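You operate a simulated robot arm through the tools that you are given. There is no shell and no other tool.

You are at the controls of a simulated robot arm. One attempt, no reset.

JOB
Peg the red, white and black blocks into the block rack; hang the key ring up.
Fine: they are on the blue plate; the key ring goes on the shelf's hook.

The check looks at the end state, three seconds after you hand in, the way a careful person would. Anything else that was tipped, shoved, dropped, spilled or broken makes it a failure.

ROBOT AND FRAMES
A 7-joint arm with a two-finger parallel gripper, fixed in place. Base frame: the origin is at the foot of the arm, x ahead of it, y to its left, z up; the work surface is at about z = 86. Units: cm, rad, N and s.
Its first joint turns from -2.304 to 2.304 rad. Payload 3.91 kg.
The tool frame sits at the grasp point between the pads (the TCP): z along the fingers, y along the line on which they close. The tips reach 3 cm beyond it. Largest opening 11 cm; finger width 2, thickness 1; the body of the gripper, 4.8 by 11.2 cm, starts 5.5 cm behind the TCP.
Orientation is told as [roll, pitch, yaw] about the base's x, y, z axes, in that order, counted from this pose: with the fingers straight down and closing along the base's y, the tool's x points along the base's -x, its y along +y and its z along -z.

CONTROLS
- The arm moves only by the tool nudge_tool. Its argument "increments" is a list of rows, each a list of 7 numbers: the shift along the tool's x, y, z in units of 30 mm (1.0 is 30 mm), then the turn, a rotation vector about the tool's x, y, z in units of 4 degrees (1.0 is 4 degrees), then the finger opening in m, from 0 to 0.11. In form: [[dx, dy, dz, ax, ay, az, hand], ...]. A call has 1 to 20 rows; each row shifts and turns the commanded pose from where the row before left it, along the tool's axes as they then stand. A call with a number of a shift or a turn outside -1 to 1 is refused whole. Each row takes 0.2 s and may step no farther than 5 cm and 0.15 rad from the row before; otherwise, or with a gripper value out of range, the whole call is refused. A pose out of reach is approached as far as the arm can. The call stops where the force on the tool passes 40 N (or 10 N more than at its start, if that is more) or the arm is blocked; 0.2 s more then pass. The fingers move at their own pace (about 10.8 cm/s each) and stop on an object; they squeeze with about 31 N. The grip force told is the motor's: it shows also when the fingers shut on nothing. Time passes only in rows, and 0.2 s behind the last, so rows that do not move let the fingers close. The reply holds the time, the measured pose of the TCP, the force on the tool along the base axes, the opening and the grip force, in the units named above and with some noise, with the torque about the TCP (base axes, N m) and any sound that the robot's microphone picked up, and new pictures: "pictures" is both (left out), scene, wrist or none.
- Cameras (640 x 400 px; columns grow to the right, rows downward): "scene" is fixed at [39.89, 49.81, 143.47]; the picture's right is [-0.25, 0.97, 0.00], its down [0.54, 0.14, -0.83] and it looks along [-0.80, -0.21, -0.56] (base axes); focal length 214 px, centre (320, 200). "wrist" rides on the gripper at [7.2, 1.7, -10.3] in the tool frame; the picture's right is [-0.23, 0.97, 0.00], its down [-0.76, -0.18, -0.62] and it looks along [-0.61, -0.14, 0.78] (tool axes); focal length 222 px, centre (320, 200). There is no depth. A picture from a camera that has moved, and an enlarged one, comes with that camera's place and axes in the base frame and with its lens.
- inspect(camera, box): a new picture of the part [left, top, right, bottom] of that camera's present view, enlarged. The clock stands still meanwhile.
- finish_job(): hands the job in; it is judged then, once.

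Places have to be worked out from the pictures, the camera data and where the tool is seen. Open the gripper and draw the arm clear of the work before you hand the job in, unless the task says otherwise.

The tools are called after ">>>" as a command line: name --pt "numbers of a row" for each row, then --argument value for the rest, lists and objects as JSON in quotes. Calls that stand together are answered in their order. nudge_tool: Moves the arm, as the interface text tells. Its arguments: {"type":"object","properties":{"increments":{"type":"array"},"pictures":{"type":"string","enum":["both","scene","wrist","none"]}},"required":["increments"]} The other tools are called the same way: inspect (camera, box) takes an enlarged picture of a part of a camera's view; finish_job () hands the job in.

At the start:

```text
time_s: 0.0
eef_pos: [23.32, 45.73, 133.96]
tool_rot: [-0.001, 0.001, -0.001]
force: [0.4, 0.2, 0.4]
ft_torque: [-0.03, 0.01, 0.02]
width: 11.0
grip_force: 0.1
```

scene: 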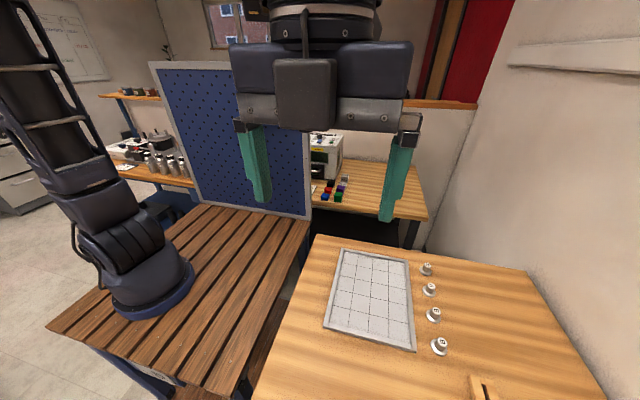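
wrist: 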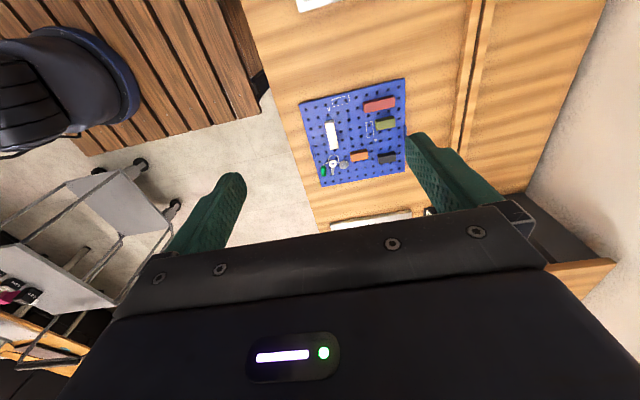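

The scene view shows the table with a grid and small knobs, and the wrist view shows the blue plate with blocks. I'll enlarge both before moving.

>>> inspect --camera "wrist" --box '[280, 60, 440, 240]'

>>> inspect --camera "scene" --box '[240, 220, 600, 400]'

>>> inspect --camera "wrist" --box '[240, 0, 640, 220]'

```text
2.22 times, centred on (360, 150) of wrist
camera zoom: at [16.21, 47.41, 144.25], right [0.23, 0.97, 0.0], down [0.76, -0.18, 0.62], along [0.61, -0.14, -0.78], focal length 494 px, centre (231, 311)
```

zoom: 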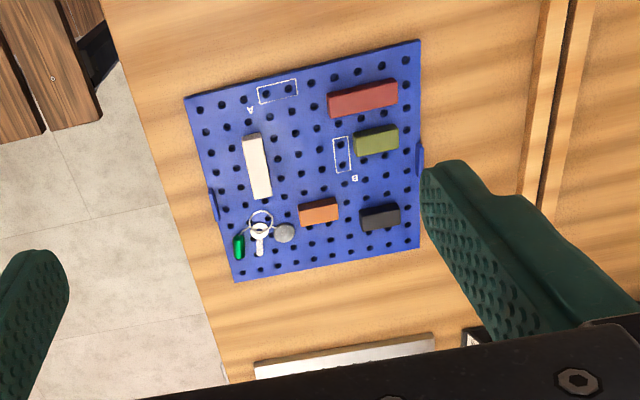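

```text
1.78 times, centred on (420, 310) of scene
camera zoom: at [39.89, 49.81, 143.47], right [-0.25, 0.97, 0.0], down [0.54, 0.14, -0.83], along [-0.8, -0.21, -0.56], focal length 381 px, centre (142, 4)
```

zoom: 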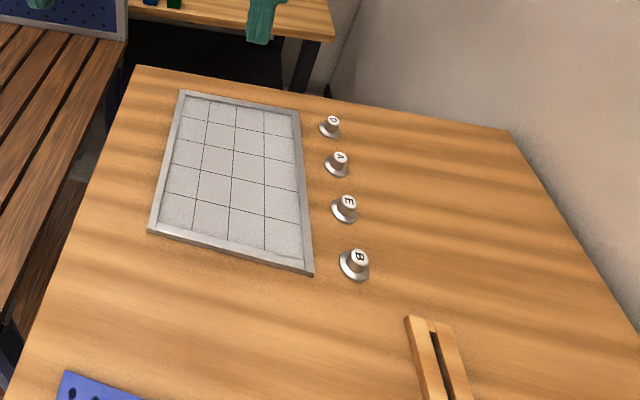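

```text
1.60 times, centred on (440, 110) of wrist
camera zoom: at [16.21, 47.41, 144.25], right [0.23, 0.97, 0.0], down [0.76, -0.18, 0.62], along [0.61, -0.14, -0.78], focal length 355 px, centre (128, 344)
```

zoom: 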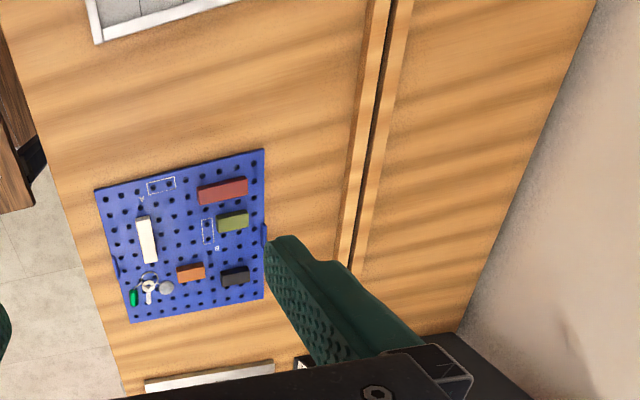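

The blue plate sits near (40, 50). I can't see the rack, the shelf or the hook yet. I'll move the tool forward (+x) at this height to look around.

>>> nudge_tool --pt "-1 0 0 0 0 0 0.11" --pt "-1 0 0 0 0 0 0.11" --pt "-1 0 0 0 0 0 0.11" --pt "-1 0 0 0 0 0 0.11" --pt "-1 0 0 0 0 0 0.11" --pt "0 0 0 0 0 0 0.11"

```text
time_s: 1.4
eef_pos: [38.4, 45.74, 133.81]
tool_rot: [0.0, 0.0, 0.002]
force: [0.3, -0.3, -0.4]
ft_torque: [-0.02, 0.02, -0.02]
width: 10.98
grip_force: 0.0
camera wrist: at [31.26, 47.41, 144.15], right [0.23, 0.97, 0.0], down [0.76, -0.18, 0.62], along [0.61, -0.14, -0.78], focal length 222 px, centre (320, 200)
```

scene: 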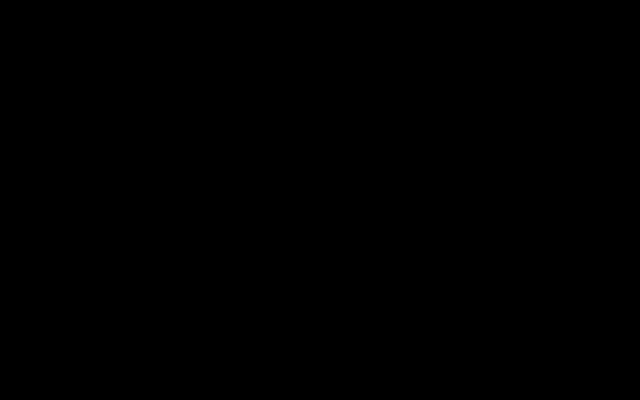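
wrist: 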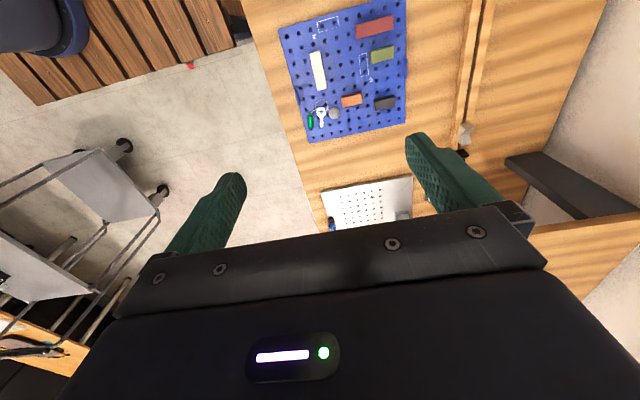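

A white board with holes, probably the block rack, has come into view past the blue plate. There's also a dark shelf against the right wall, so I'll enlarge both.

>>> inspect --camera "wrist" --box '[300, 160, 440, 240]'

>>> inspect --camera "wrist" --box '[440, 100, 640, 240]'

>>> inspect --camera "wrist" --box '[260, 0, 440, 160]'

```text
4.57 times, centred on (370, 200) of wrist
camera zoom: at [31.26, 47.41, 144.15], right [0.23, 0.97, 0.0], down [0.76, -0.18, 0.62], along [0.61, -0.14, -0.78], focal length 1015 px, centre (91, 200)
```

zoom: 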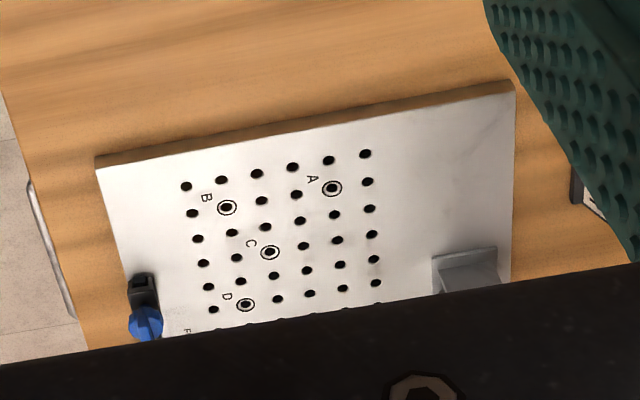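

```text
2.86 times, centred on (540, 170) of wrist
camera zoom: at [31.26, 47.41, 144.15], right [0.23, 0.97, 0.0], down [0.76, -0.18, 0.62], along [0.61, -0.14, -0.78], focal length 635 px, centre (-309, 286)
```

zoom: 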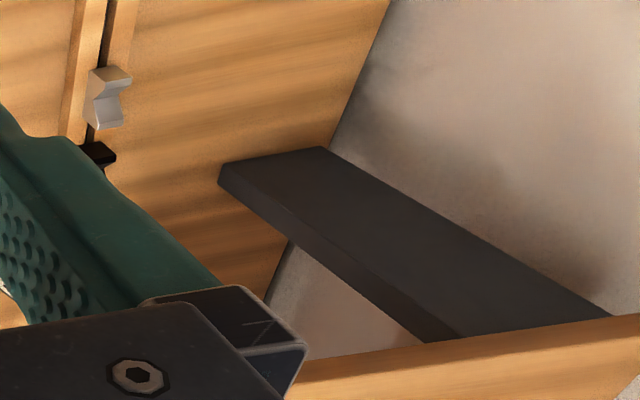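

```text
2.50 times, centred on (350, 80) of wrist
camera zoom: at [31.26, 47.41, 144.15], right [0.23, 0.97, 0.0], down [0.76, -0.18, 0.62], along [0.61, -0.14, -0.78], focal length 555 px, centre (245, 500)
```

zoom: 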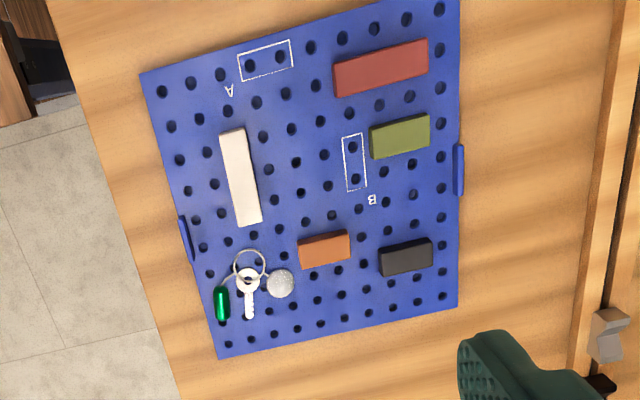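

I'll go another 15 cm forward at the same height, so I can see the rest of the white board and what's under the shelf.

>>> nudge_tool --pt "-1 0 0 0 0 0 0.11" --pt "-1 0 0 0 0 0 0.11" --pt "-1 0 0 0 0 0 0.11" --pt "-1 0 0 0 0 0 0.11" --pt "-1 0 0 0 0 0 0.11" --pt "0 0 0 0 0 0 0.11"

```text
time_s: 2.8
eef_pos: [53.44, 45.75, 134.08]
tool_rot: [0.0, -0.002, 0.0]
force: [-0.4, -0.6, 0.3]
ft_torque: [-0.01, -0.01, 0.02]
width: 10.98
grip_force: 0.0
camera wrist: at [46.32, 47.42, 144.42], right [0.23, 0.97, 0.0], down [0.76, -0.18, 0.62], along [0.61, -0.14, -0.78], focal length 222 px, centre (320, 200)
```

scene: 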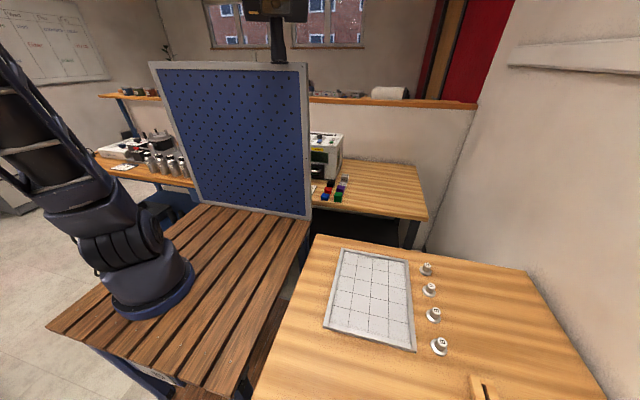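
wrist: 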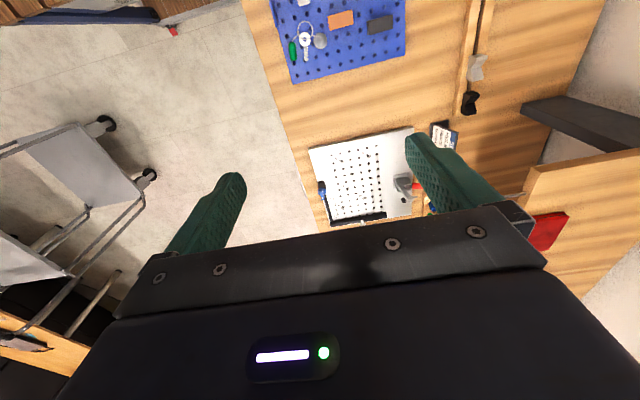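

>>> inspect --camera "wrist" --box '[300, 110, 440, 240]'

>>> inspect --camera "wrist" --box '[420, 20, 640, 280]'

```text
3.08 times, centred on (370, 175) of wrist
camera zoom: at [46.32, 47.42, 144.42], right [0.23, 0.97, 0.0], down [0.76, -0.18, 0.62], along [0.61, -0.14, -0.78], focal length 684 px, centre (166, 277)
```

zoom: 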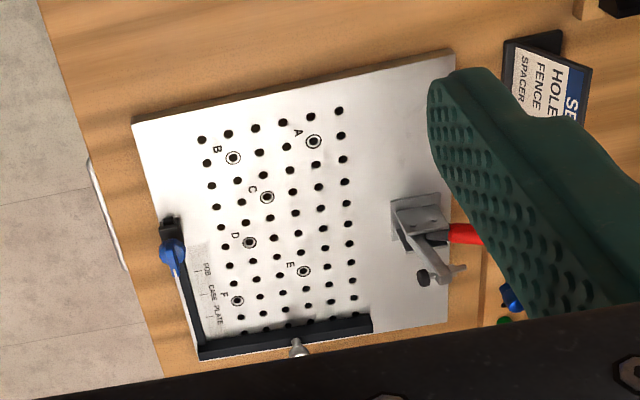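

```text
1.54 times, centred on (530, 150) of wrist
camera zoom: at [46.32, 47.42, 144.42], right [0.23, 0.97, 0.0], down [0.76, -0.18, 0.62], along [0.61, -0.14, -0.78], focal length 342 px, centre (-3, 277)
```

zoom: 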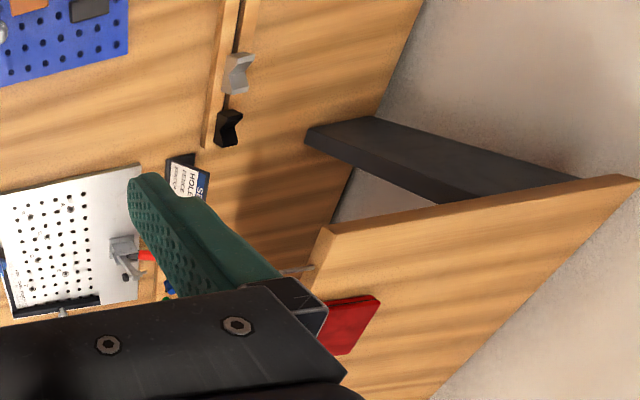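

The white board looks like a clamping jig plate. There is a wooden panel with a metal rod and something red on the right. I'll yaw the tool about 72° so the wrist camera faces +y.

>>> nudge_tool --pt "0 0 0 0 0 -1 0.11" --pt "0 0 0 0 0 -1 0.11" --pt "0 0 0 0 0 -1 0.11" --pt "0 0 0 0 0 -1 0.11" --pt "0 0 0 0 0 -1 0.11" --pt "0 0 0 0 0 -1 0.11" --pt "0 0 0 0 0 -1 0.11" --pt "0 0 0 0 0 -1 0.11" --pt "0 0 0 0 0 -1 0.11" --pt "0 0 0 0 0 -1 0.11" --pt "0 0 0 0 0 -1 0.11" --pt "0 0 0 0 0 -1 0.11" --pt "0 0 0 0 0 -1 0.11" --pt "0 0 0 0 0 -1 0.11" --pt "0 0 0 0 0 -1 0.11" --pt "0 0 0 0 0 -1 0.11" --pt "0 0 0 0 0 -1 0.11" --pt "0 0 0 0 0 -1 0.11" --pt "0 0 0 0 0 0 0.11"

```text
time_s: 6.8
eef_pos: [53.43, 45.76, 133.88]
tool_rot: [0.0, -0.001, 1.257]
force: [-0.4, -0.3, -0.7]
ft_torque: [0.01, 0.0, 0.04]
width: 11.01
grip_force: 0.1
camera wrist: at [49.61, 39.35, 144.23], right [-0.86, 0.52, 0.0], down [0.4, 0.67, 0.62], along [0.32, 0.53, -0.78], focal length 222 px, centre (320, 200)
```

scene: 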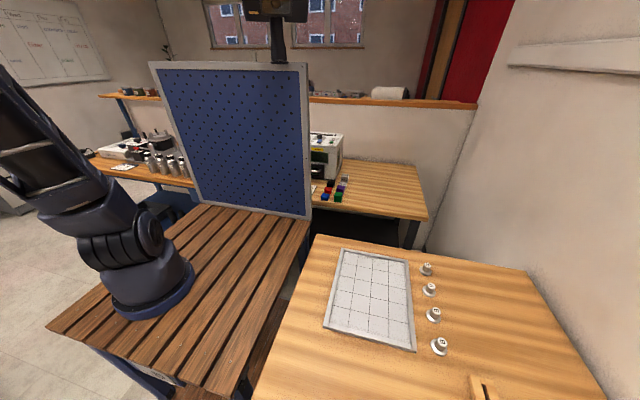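
wrist: 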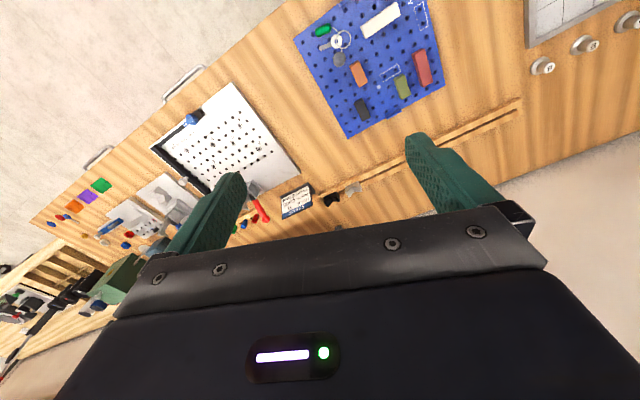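

The table carries on past the white board with more fixtures on it, so I'll enlarge that part.

>>> inspect --camera "wrist" --box '[0, 130, 200, 350]'

>>> inspect --camera "wrist" --box '[130, 60, 350, 250]'

>>> inspect --camera "wrist" --box '[280, 0, 460, 140]'

```text
1.82 times, centred on (100, 240) of wrist
camera zoom: at [49.61, 39.35, 144.23], right [-0.86, 0.52, 0.0], down [0.4, 0.67, 0.62], along [0.32, 0.53, -0.78], focal length 404 px, centre (720, 127)
```

zoom: 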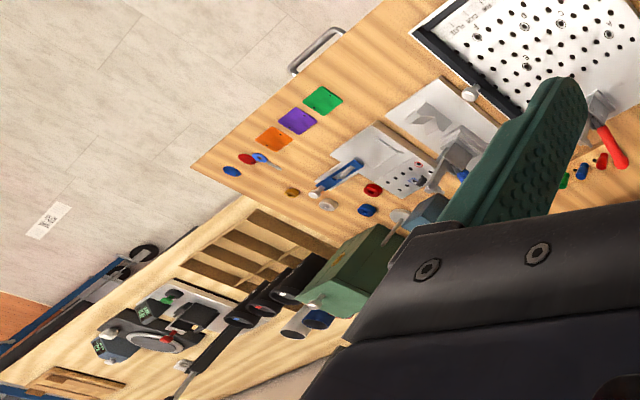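

```text
2.11 times, centred on (240, 155) of wrist
camera zoom: at [49.61, 39.35, 144.23], right [-0.86, 0.52, 0.0], down [0.4, 0.67, 0.62], along [0.32, 0.53, -0.78], focal length 468 px, centre (488, 295)
```

zoom: 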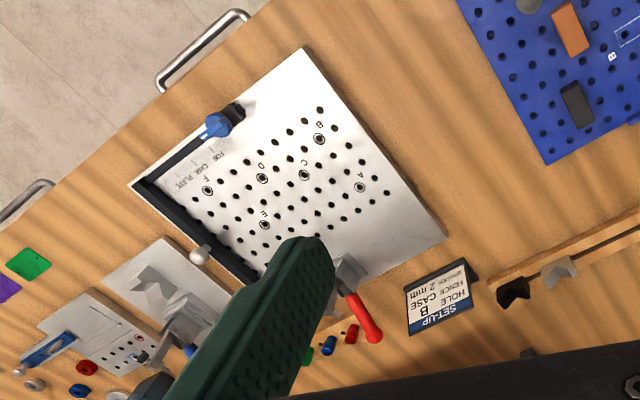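

```text
2.86 times, centred on (370, 70) of wrist
camera zoom: at [49.61, 39.35, 144.23], right [-0.86, 0.52, 0.0], down [0.4, 0.67, 0.62], along [0.32, 0.53, -0.78], focal length 635 px, centre (177, 571)
```

zoom: 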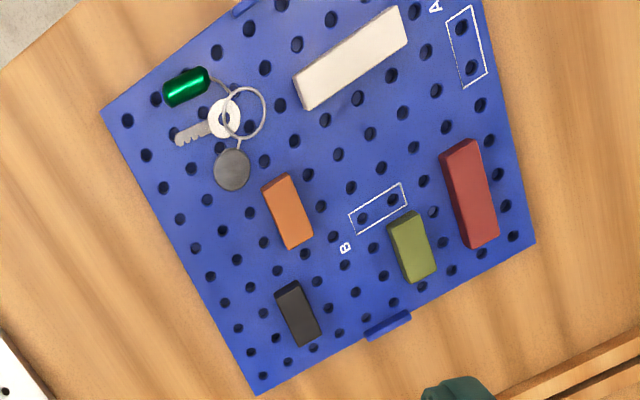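

I still can't see the rack or the hook. I'll pitch the tool about 36° so the wrist camera looks more toward the wall and shelf on the +y side.

>>> nudge_tool --pt "0 0 0 0 -1 0 0.11" --pt "0 0 0 0 -1 0 0.11" --pt "0 0 0 0 -1 0 0.11" --pt "0 0 0 0 -1 0 0.11" --pt "0 0 0 0 -1 0 0.11" --pt "0 0 0 0 -1 0 0.11" --pt "0 0 0 0 -1 0 0.11" --pt "0 0 0 0 -1 0 0.11" --pt "0 0 0 0 -1 0 0.11" --pt "0 0 0 0 0 0 0.11" --pictures "wrist"

```text
time_s: 9.0
eef_pos: [53.46, 45.66, 133.99]
tool_rot: [0.001, -0.629, 1.256]
force: [-0.8, 0.3, -0.6]
ft_torque: [-0.02, 0.02, 0.01]
width: 10.97
grip_force: 0.1
camera wrist: at [48.17, 34.86, 138.04], right [-0.87, 0.48, 0.13], down [0.25, 0.18, 0.95], along [0.43, 0.86, -0.28], focal length 222 px, centre (320, 200)
```

wrist: 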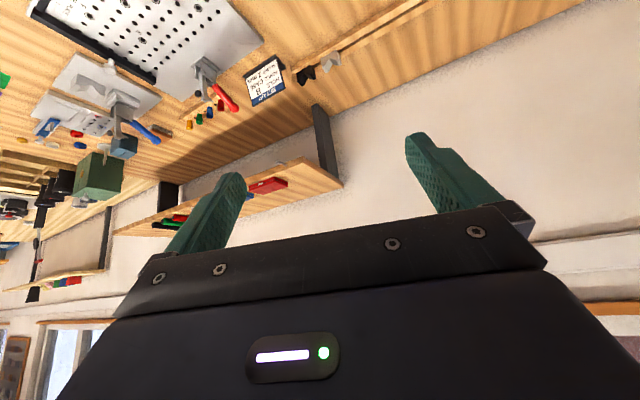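

>>> inspect --camera "wrist" --box '[0, 40, 260, 300]'

>>> inspect --camera "wrist" --box '[120, 90, 360, 240]'

```text
1.54 times, centred on (130, 170) of wrist
camera zoom: at [48.17, 34.86, 138.04], right [-0.87, 0.48, 0.13], down [0.25, 0.18, 0.95], along [0.43, 0.86, -0.28], focal length 342 px, centre (612, 246)
```

zoom: 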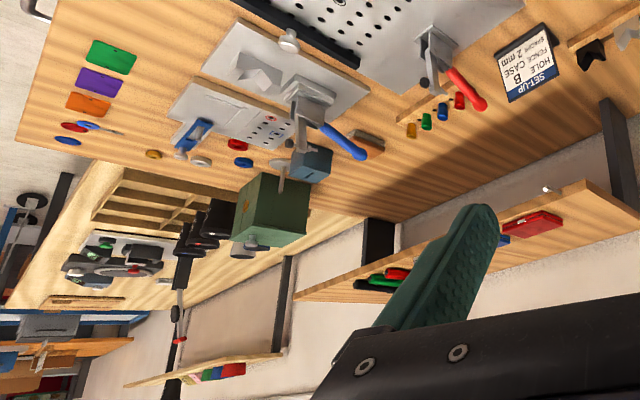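

```text
2.67 times, centred on (240, 165) of wrist
camera zoom: at [48.17, 34.86, 138.04], right [-0.87, 0.48, 0.13], down [0.25, 0.18, 0.95], along [0.43, 0.86, -0.28], focal length 592 px, centre (533, 293)
```

zoom: 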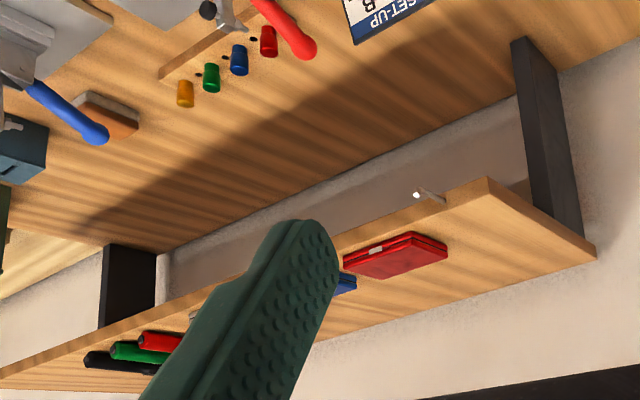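

The hook is a short metal peg on the front edge of the wooden shelf. I still don't see a block rack, so I'll un-pitch, unwind the yaw and check the −y side of the workspace.

>>> nudge_tool --pt "0 0 0 0 1 0 0.11" --pt "0 0 0 0 1 0 0.11" --pt "0 0 0 0 1 0 0.11" --pt "0 0 0 0 1 0 0.11" --pt "0 0 0 0 1 0 0.11" --pt "0 0 0 0 1 0 0.11" --pt "0 0 0 0 1 0 0.11" --pt "0 0 0 0 1 0 0.11" --pt "0 0 0 0 1 0 0.11" --pt "0 0 0 0 0 1 0.11" --pt "0 0 0 0 0 1 0.11" --pt "0 0 0 0 0 1 0.11" --pt "0 0 0 0 0 1 0.11" --pt "0 0 0 0 0 1 0.11" --pt "0 0 0 0 0 1 0.11" --pt "0 0 0 0 0 1 0.11" --pt "0 0 0 0 0 1 0.11" --pt "0 0 0 0 0 1 0.11" --pt "0 0 0 0 0 1 0.11" --pictures "none"

>>> nudge_tool --pt "0 0 0 0 0 1 0.11" --pt "0 0 0 0 0 1 0.11" --pt "0 0 0 0 0 1 0.11" --pt "0 0 0 0 0 1 0.11" --pt "0 0 0 0 0 1 0.11" --pt "0 0 0 0 0 1 0.11" --pt "0 0 0 0 0 1 0.11" --pt "0 0 0 0 0 1 0.11" --pt "0 -1 0 0 0 0 0.11" --pt "0 -1 0 0 0 0 0.11" --pt "0 -1 0 0 0 0 0.11" --pt "0 -1 0 0 0 0 0.11" --pt "0 -1 0 0 0 0 0.11" --pt "0 -1 0 0 0 0 0.11" --pt "0 -1 0 0 0 0 0.11" --pt "0 -1 0 0 0 0 0.11" --pt "0 0 0 0 0 0 0.11" --pictures "wrist"

```text
time_s: 13.0
eef_pos: [53.38, 45.9, 133.97]
tool_rot: [-0.001, -0.001, 0.558]
force: [-0.5, -1.0, -0.8]
ft_torque: [0.0, 0.02, 0.01]
width: 10.99
grip_force: 0.1
```

```text
time_s: 16.6
eef_pos: [53.5, 21.83, 133.98]
tool_rot: [0.0, -0.001, 0.0]
force: [-0.2, 1.1, -0.9]
ft_torque: [0.03, -0.02, 0.0]
width: 10.99
grip_force: 0.0
camera wrist: at [46.22, 23.38, 144.3], right [0.23, 0.97, 0.0], down [0.76, -0.18, 0.62], along [0.61, -0.14, -0.78], focal length 222 px, centre (320, 200)
```

wrist: 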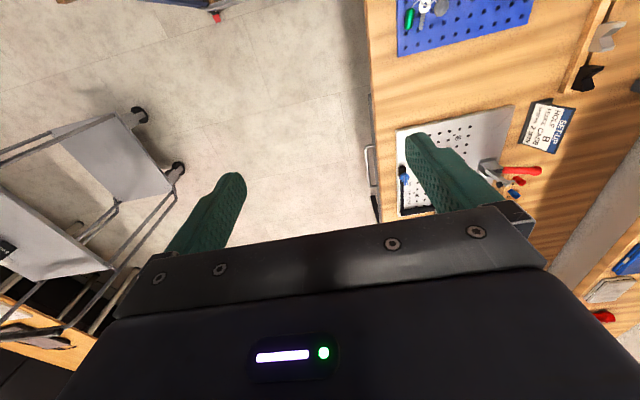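

This side shows only floor and a wheeled cart. I'll turn the camera toward −y (yaw −80°) to check that side properly.

>>> nudge_tool --pt "0 0 0 0 0 1 0.11" --pt "0 0 0 0 0 1 0.11" --pt "0 0 0 0 0 1 0.11" --pt "0 0 0 0 0 1 0.11" --pt "0 0 0 0 0 1 0.11" --pt "0 0 0 0 0 1 0.11" --pt "0 0 0 0 0 1 0.11" --pt "0 0 0 0 0 1 0.11" --pt "0 0 0 0 0 1 0.11" --pt "0 0 0 0 0 1 0.11" --pt "0 0 0 0 0 1 0.11" --pt "0 0 0 0 0 1 0.11" --pt "0 0 0 0 0 1 0.11" --pt "0 0 0 0 0 1 0.11" --pt "0 0 0 0 0 1 0.11" --pt "0 0 0 0 0 1 0.11" --pt "0 0 0 0 0 1 0.11" --pt "0 0 0 0 0 1 0.11" --pt "0 0 0 0 0 0 0.11" --pictures "wrist"

>>> inspect --camera "wrist" --box '[0, 0, 640, 260]'

```text
time_s: 20.6
eef_pos: [53.39, 21.78, 133.93]
tool_rot: [-0.001, 0.0, -1.259]
force: [-0.6, 0.2, 0.5]
ft_torque: [-0.01, -0.01, 0.02]
width: 11.02
grip_force: 0.1
camera wrist: at [52.86, 29.09, 144.24], right [1.0, 0.08, 0.0], down [0.07, -0.78, 0.62], along [0.05, -0.62, -0.78], focal length 222 px, centre (320, 200)
```

wrist: 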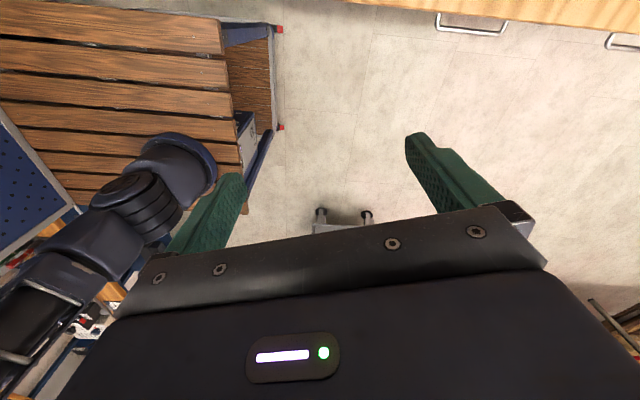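

```text
1.00 times, centred on (320, 130) of wrist (not enlarged: the box is as wide or as high as the picture)
camera zoom: at [52.86, 29.09, 144.24], right [1.0, 0.08, 0.0], down [0.07, -0.78, 0.62], along [0.05, -0.62, -0.78], focal length 222 px, centre (320, 270)
```

zoom: 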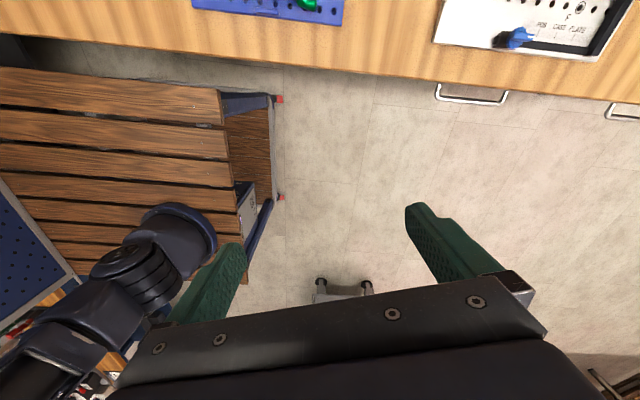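

The −y side has no work surface, so everything is on the +y table. I'll go back, look at the shelf top and find a view with less in the way.

>>> nudge_tool --pt "0 0 0 0 0 -1 0.11" --pt "0 0 0 0 0 -1 0.11" --pt "0 0 0 0 0 -1 0.11" --pt "0 0 0 0 0 -1 0.11" --pt "0 0 0 0 0 -1 0.11" --pt "0 0 0 0 0 -1 0.11" --pt "0 0 0 0 0 -1 0.11" --pt "0 0 0 0 0 -1 0.11" --pt "0 0 0 0 0 -1 0.11" --pt "0 0 0 0 0 -1 0.11" --pt "0 0 0 0 0 -1 0.11" --pt "0 0 0 0 0 -1 0.11" --pt "0 0 0 0 0 -1 0.11" --pt "0 0 0 0 0 -1 0.11" --pt "0 0 0 0 0 -1 0.11" --pt "0 0 0 0 0 -1 0.11" --pt "0 0 0 0 0 -1 0.11" --pt "0 0 0 0 0 -1 0.11" --pictures "none"

>>> nudge_tool --pt "0 1 -0.5 0 0 0 0.11" --pt "0 1 -0.5 0 0 0 0.11" --pt "0 1 -0.5 0 0 0 0.11" --pt "0 1 -0.5 0 0 0 0.11" --pt "0 1 0 0 0 0 0.11" --pt "0 1 0 0 0 0 0.11" --pt "0 1 0 0 0 0 0.11" --pt "0 0 0 0 0 -1 0.11" --pt "0 0 0 0 0 -1 0.11" --pt "0 0 0 0 0 -1 0.11" --pt "0 0 0 0 0 -1 0.11" --pt "0 0 0 0 0 -1 0.11" --pt "0 0 0 0 0 -1 0.11" --pt "0 0 0 0 0 -1 0.11" --pt "0 0 0 0 0 -1 0.11" --pt "0 0 0 0 0 -1 0.11" --pt "0 0 0 0 0 -1 0.11" --pt "0 0 0 0 -1 0 0.11" --pt "0 0 0 0 -1 0 0.11" --pt "0 0 0 0 -1 0 0.11" --pictures "wrist"

>>> inspect --camera "wrist" --box '[200, 20, 440, 240]'

>>> inspect --camera "wrist" --box '[0, 60, 240, 300]'

```text
time_s: 24.4
eef_pos: [53.24, 21.76, 133.79]
tool_rot: [0.0, -0.001, 0.0]
force: [0.0, 0.1, -0.3]
ft_torque: [0.01, -0.02, -0.02]
width: 10.99
grip_force: 0.0
```

```text
time_s: 28.6
eef_pos: [53.3, 42.82, 139.98]
tool_rot: [0.001, -0.209, 0.699]
force: [-0.8, -0.5, 0.2]
ft_torque: [-0.01, 0.03, 0.0]
width: 10.97
grip_force: 0.0
camera wrist: at [45.27, 38.07, 148.51], right [-0.46, 0.89, 0.05], down [0.59, 0.26, 0.77], along [0.67, 0.38, -0.64], focal length 222 px, centre (320, 200)
```

wrist: 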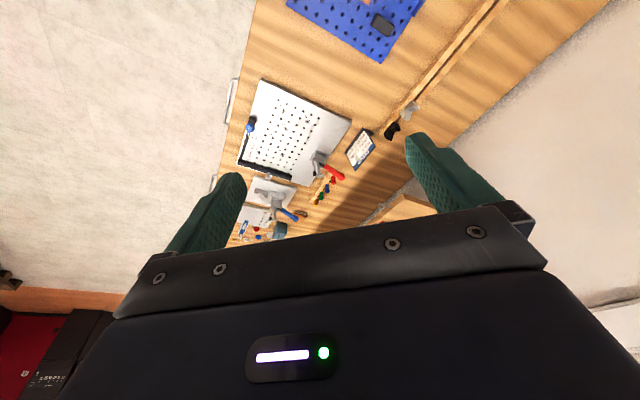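

```text
1.82 times, centred on (320, 130) of wrist
camera zoom: at [45.27, 38.07, 148.51], right [-0.46, 0.89, 0.05], down [0.59, 0.26, 0.77], along [0.67, 0.38, -0.64], focal length 404 px, centre (320, 327)
```

zoom: 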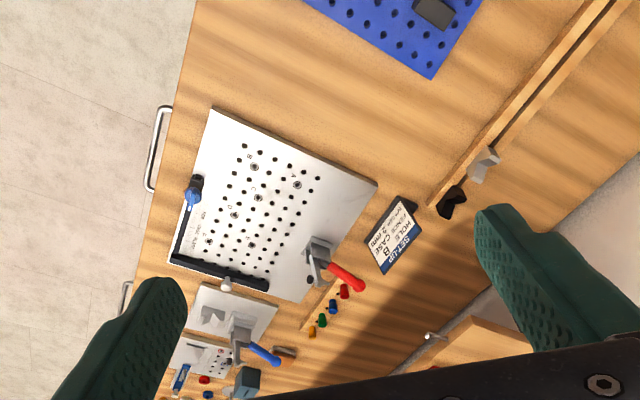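

```text
1.67 times, centred on (120, 180) of wrist
camera zoom: at [45.27, 38.07, 148.51], right [-0.46, 0.89, 0.05], down [0.59, 0.26, 0.77], along [0.67, 0.38, -0.64], focal length 370 px, centre (653, 233)
```

zoom: 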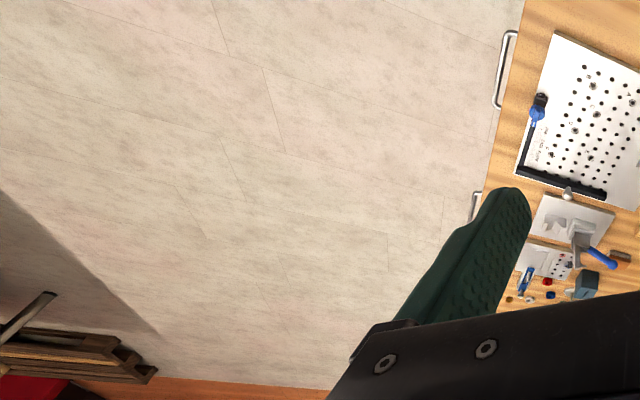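

I can see nothing obvious labelled as the rack. The pale beam on the wall and the front of the rails deserve a closer look, so I'll zoom the scene camera on them.

>>> inspect --camera "scene" --box '[480, 0, 640, 120]'

>>> inspect --camera "scene" --box '[440, 330, 640, 460]'

>>> inspect --camera "scene" --box '[240, 340, 460, 480]'

>>> inspect --camera "wrist" --box '[380, 0, 640, 200]'

```text
3.33 times, centred on (560, 60) of scene
camera zoom: at [39.89, 49.81, 143.47], right [-0.25, 0.97, 0.0], down [0.54, 0.14, -0.83], along [-0.8, -0.21, -0.56], focal length 715 px, centre (-480, 667)
```

zoom: 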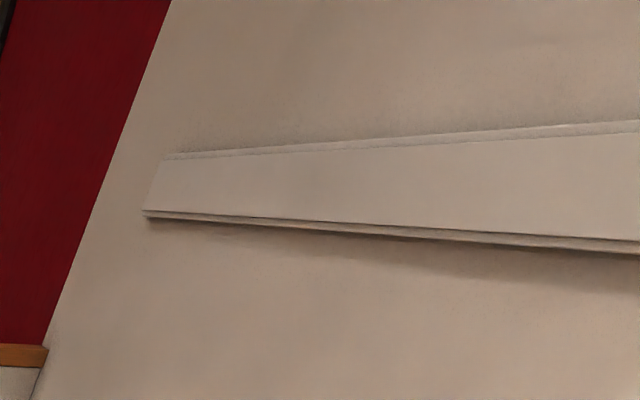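

```text
refused: 460 is not a number from 0 to 400
```

```text
refused: 480 is not a number from 0 to 400
```

```text
2.00 times, centred on (510, 100) of wrist
camera zoom: at [45.27, 38.07, 148.51], right [-0.46, 0.89, 0.05], down [0.59, 0.26, 0.77], along [0.67, 0.38, -0.64], focal length 444 px, centre (-60, 400)
```

zoom: 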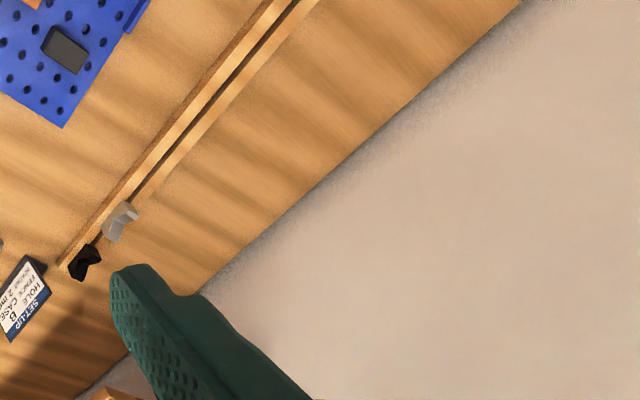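

The wall beam is only trunking. I'll move farther +x, where the arm still reaches, to get a close look at the far end of the table.

>>> nudge_tool --pt "0 0 0 0 1 0 0.11" --pt "0 0 0 0 1 0 0.11" --pt "0 0 0 0 1 0 0.11" --pt "-1 0 0 0 0 0.5 0.11" --pt "-1 0 0 0 0 0.5 0.11" --pt "-1 0 0 0 0 0.5 0.11" --pt "-1 0 0 0 0 0.5 0.11" --pt "-1 0 0 0 0 1 0.11" --pt "-1 0 0 0 0 1 0.11" --pt "0 0 0 0 0 1 0.11" --pt "0 0 0 0 0 1 0.11" --pt "0 0 0 0 0 1 0.11" --pt "0 0 0 0 0 0 0.11" --pictures "wrist"

>>> inspect --camera "wrist" --box '[220, 0, 640, 240]'

```text
time_s: 31.4
eef_pos: [68.18, 52.9, 139.81]
tool_rot: [0.0, 0.0, 0.208]
force: [0.4, -0.1, 0.1]
ft_torque: [0.0, -0.01, 0.0]
width: 11.0
grip_force: 0.1
camera wrist: at [60.79, 52.99, 150.27], right [0.02, 1.0, 0.0], down [0.78, -0.02, 0.62], along [0.62, -0.01, -0.78], focal length 222 px, centre (320, 200)
```

wrist: 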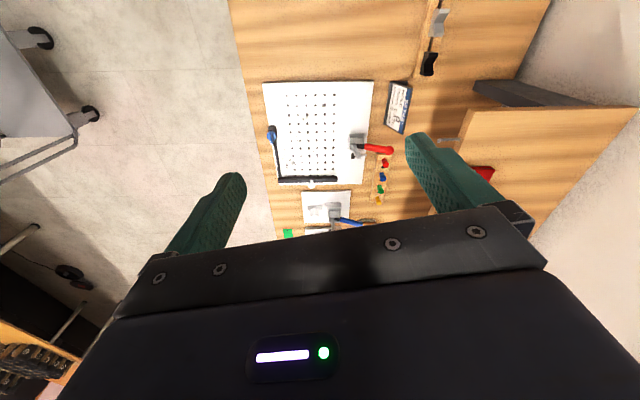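

```text
1.52 times, centred on (430, 120) of wrist
camera zoom: at [60.79, 52.99, 150.27], right [0.02, 1.0, 0.0], down [0.78, -0.02, 0.62], along [0.62, -0.01, -0.78], focal length 338 px, centre (152, 322)
```

zoom: 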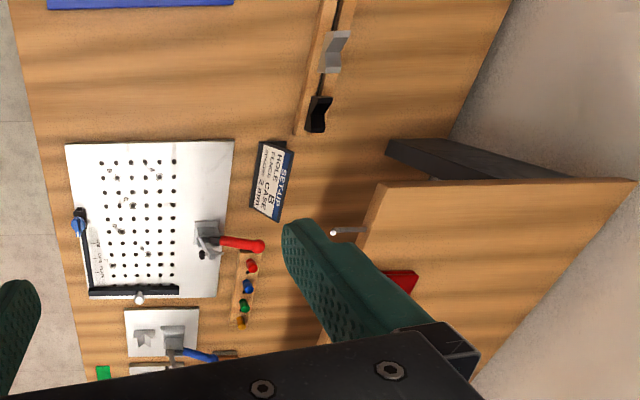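

Still no separate rack at this end. I'll bring the camera back over the blue plate, at about z = 110, to look closely at the blocks and markings.

>>> nudge_tool --pt "0 0 0 0 0 1 0.11" --pt "0 0 0 0 0 1 0.11" --pt "0 0 0 0 0 1 0.11" --pt "1 0 0 0 0 0 0.11" --pt "1 0 0 0 0 0 0.11" --pt "1 0 0.5 0 0 0 0.11" --pt "1 0 0.5 0 0 0 0.11" --pt "1 0 0.8 0 0 0 0.11" --pt "1 0 0.8 0 0 0 0.11" --pt "1 0 0.8 0 0 0 0.11" --pt "1 0 0.8 0 0 0 0.11" --pt "1 0 0.8 0 0 0 0.11" --pt "1 0 0.8 0 0 0 0.11" --pt "1 0 0.8 0 0 0 0.11" --pt "1 0 0.8 0 0 0 0.11" --pt "1 0 0.8 0 0 0 0.11" --pt "0 0 0.8 0 0 0 0.11" --pt "0 0 0 0 0 0 0.11" --pictures "both"

>>> inspect --camera "wrist" --box '[220, 40, 460, 240]'

>>> inspect --camera "scene" --box '[280, 130, 440, 240]'

```text
time_s: 35.2
eef_pos: [29.13, 52.99, 112.86]
tool_rot: [0.001, -0.002, -0.001]
force: [0.4, -0.6, -0.4]
ft_torque: [0.01, 0.0, 0.01]
width: 10.97
grip_force: 0.1
camera wrist: at [21.97, 54.66, 123.24], right [0.23, 0.97, 0.0], down [0.76, -0.18, 0.62], along [0.61, -0.14, -0.78], focal length 222 px, centre (320, 200)
```

scene: 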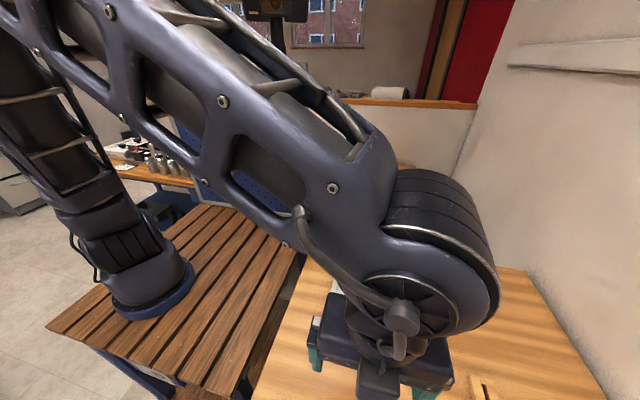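
wrist: 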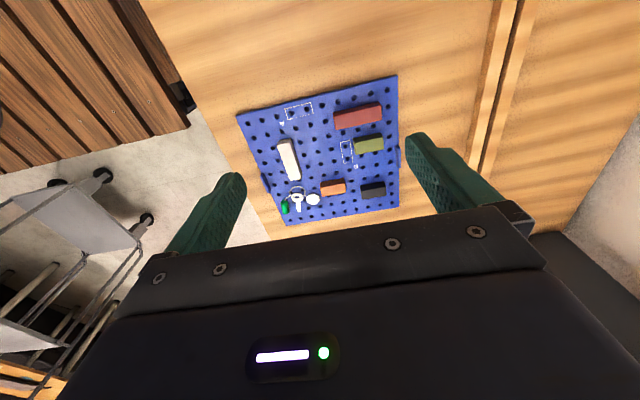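

```text
2.00 times, centred on (340, 140) of wrist
camera zoom: at [21.97, 54.66, 123.24], right [0.23, 0.97, 0.0], down [0.76, -0.18, 0.62], along [0.61, -0.14, -0.78], focal length 444 px, centre (280, 320)
```

zoom: 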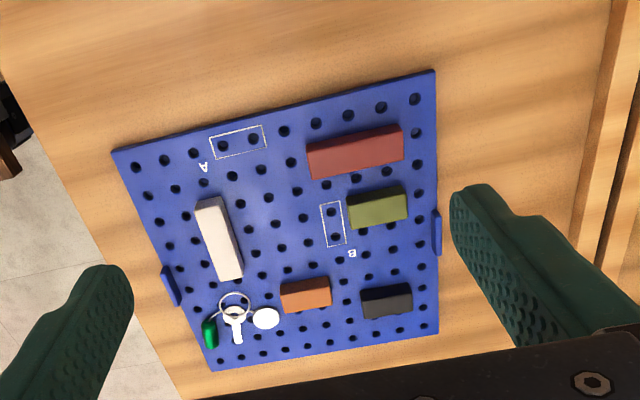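

```text
3.64 times, centred on (360, 185) of scene
camera zoom: at [39.89, 49.81, 143.47], right [-0.25, 0.97, 0.0], down [0.54, 0.14, -0.83], along [-0.8, -0.21, -0.56], focal length 780 px, centre (174, 254)
```

zoom: 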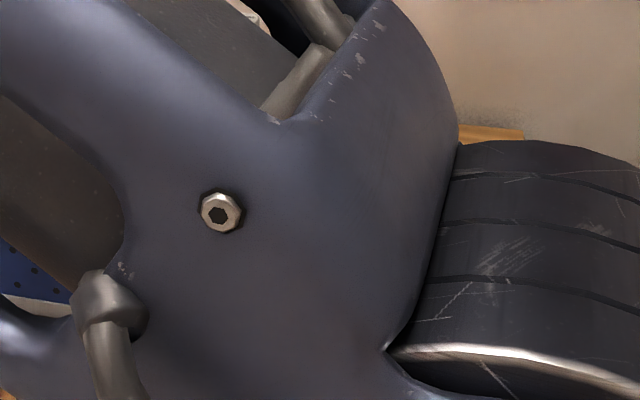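

The plate measures about 25×25 cm (x 30–55.5, y 39–64) and its holes are on a 2.5 cm pitch. I'll lift the arm out of the scene camera's view so I can look closely at the other fixtures, the tray included.

>>> nudge_tool --pt "0 0 -1 0 0 0 0.11" --pt "0 0 -1 0 0 0 0.11" --pt "0 0 -1 0 0 0 0.11" --pt "0 0 -1 0 0 0 0.11" --pt "-1 -1 -1 0 0 0 0.11" --pt "-1 -1 -1 0 0 0 0.11" --pt "-1 -1 -1 0 0 0 0.11" --pt "-1 -1 0 0 0 0 0.11" --pt "-1 0 0 0 0 0 0.11" --pt "-1 0 0 0 0 0 0.11" --pt "-1 0 0 0 0 0 0.11" --pt "-1 0 0 0 0 0 0.11" --pt "0 0 0 0 0 0 0.11" --pictures "scene"

>>> inspect --camera "scene" --box '[300, 230, 480, 370]'

>>> inspect --camera "scene" --box '[300, 120, 430, 230]'

>>> inspect --camera "scene" --box '[420, 260, 640, 400]'

>>> inspect --camera "scene" --box '[80, 60, 340, 230]'

```text
refused: row 5 steps farther than a row can; nothing moved
```

```text
2.86 times, centred on (390, 300) of scene
camera zoom: at [39.89, 49.81, 143.47], right [-0.25, 0.97, 0.0], down [0.54, 0.14, -0.83], along [-0.8, -0.21, -0.56], focal length 613 px, centre (120, -86)
```

zoom: 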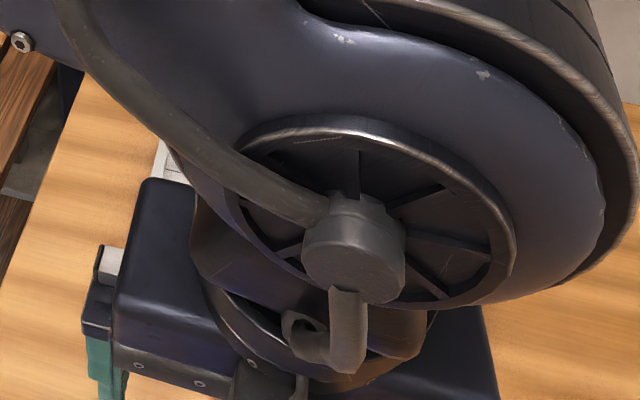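

```text
3.64 times, centred on (365, 175) of scene
camera zoom: at [39.89, 49.81, 143.47], right [-0.25, 0.97, 0.0], down [0.54, 0.14, -0.83], along [-0.8, -0.21, -0.56], focal length 780 px, centre (156, 291)
```

zoom: 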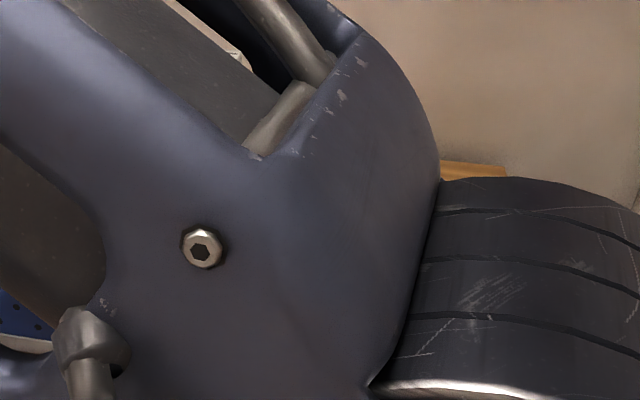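

```text
2.86 times, centred on (530, 330) of scene
camera zoom: at [39.89, 49.81, 143.47], right [-0.25, 0.97, 0.0], down [0.54, 0.14, -0.83], along [-0.8, -0.21, -0.56], focal length 613 px, centre (-280, -171)
```

zoom: 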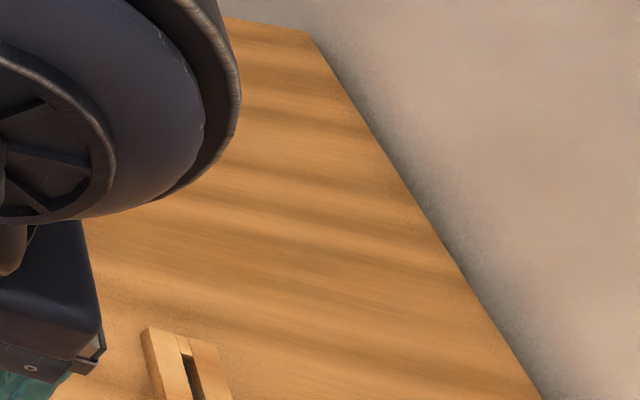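

```text
2.35 times, centred on (210, 145) of scene
camera zoom: at [39.89, 49.81, 143.47], right [-0.25, 0.97, 0.0], down [0.54, 0.14, -0.83], along [-0.8, -0.21, -0.56], focal length 505 px, centre (579, 329)
```

zoom: 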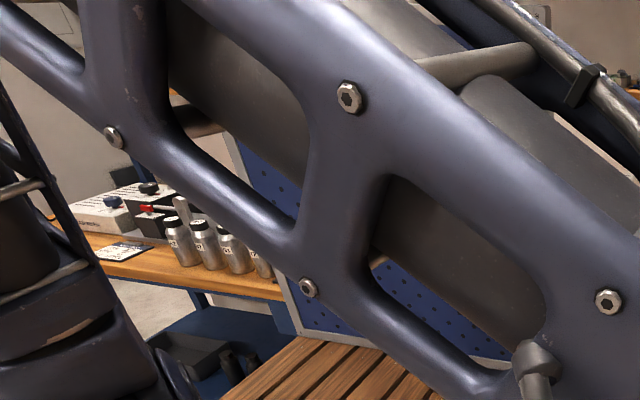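

That move was refused for a step that was too long, so I'll repeat it with smaller diagonal steps.

>>> nudge_tool --pt "0 0 -1 0 0 0 0.11" --pt "0 0 -1 0 0 0 0.11" --pt "0 0 -1 0 0 0 0.11" --pt "0 0 -1 0 0 0 0.11" --pt "-1 -1 -0.5 0 0 0 0.11" --pt "-1 -1 -0.5 0 0 0 0.11" --pt "-1 -1 -0.5 0 0 0 0.11" --pt "-1 -1 0 0 0 0 0.11" --pt "-1 -1 0 0 0 0 0.11" --pt "-1 0 0 0 0 0 0.11" --pt "-1 0 0 0 0 0 0.11" --pt "-1 0 0 0 0 0 0.11" --pt "-1 0 0 0 0 0 0.11" --pt "0 0 0 0 0 0 0.11" --pictures "scene"

>>> inspect --camera "scene" --box '[300, 230, 480, 370]'

>>> inspect --camera "scene" --box '[300, 120, 430, 230]'

>>> inspect --camera "scene" --box '[80, 60, 340, 230]'

```text
time_s: 38.2
eef_pos: [56.48, 37.72, 129.43]
tool_rot: [0.0, -0.001, 0.001]
force: [-0.7, 0.5, 0.2]
ft_torque: [-0.01, -0.01, 0.01]
width: 11.01
grip_force: 0.1
```

scene: 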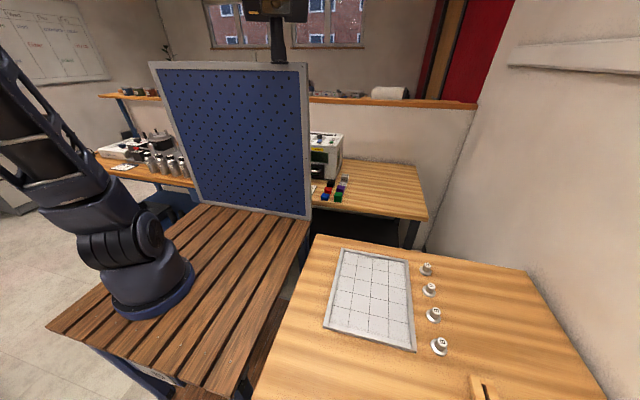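

```text
2.86 times, centred on (390, 300) of scene
camera zoom: at [39.89, 49.81, 143.47], right [-0.25, 0.97, 0.0], down [0.54, 0.14, -0.83], along [-0.8, -0.21, -0.56], focal length 613 px, centre (120, -86)
```

zoom: 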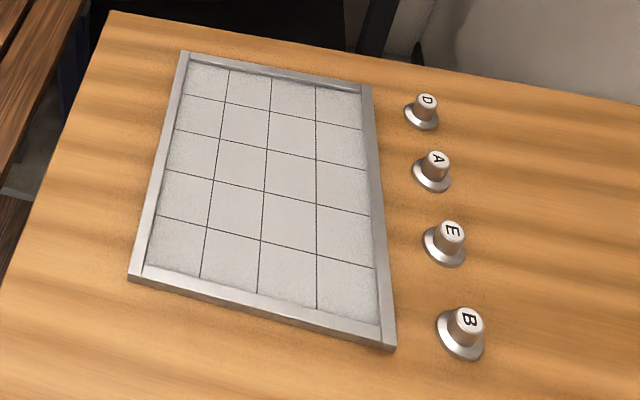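

```text
3.64 times, centred on (365, 175) of scene
camera zoom: at [39.89, 49.81, 143.47], right [-0.25, 0.97, 0.0], down [0.54, 0.14, -0.83], along [-0.8, -0.21, -0.56], focal length 780 px, centre (156, 291)
```

zoom: 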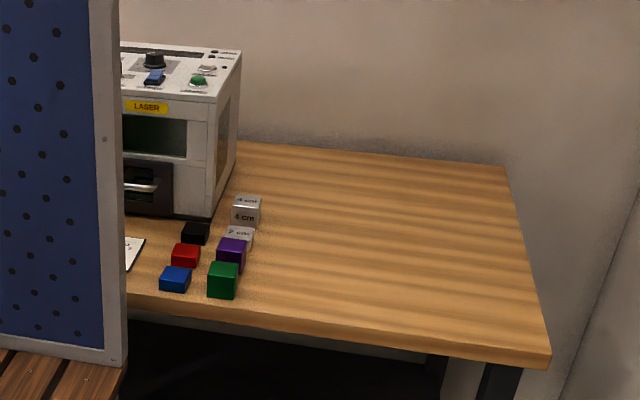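

```text
2.35 times, centred on (210, 145) of scene
camera zoom: at [39.89, 49.81, 143.47], right [-0.25, 0.97, 0.0], down [0.54, 0.14, -0.83], along [-0.8, -0.21, -0.56], focal length 505 px, centre (579, 329)
```

zoom: 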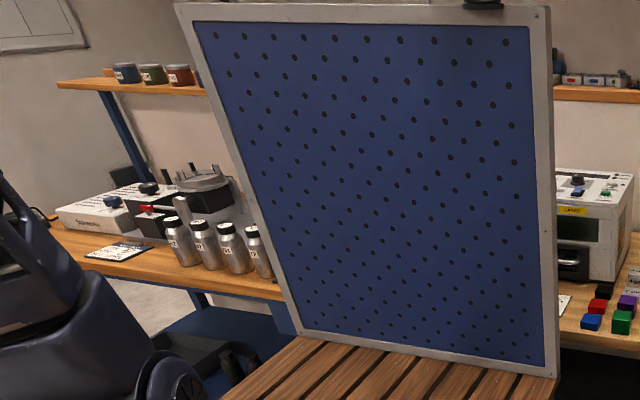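

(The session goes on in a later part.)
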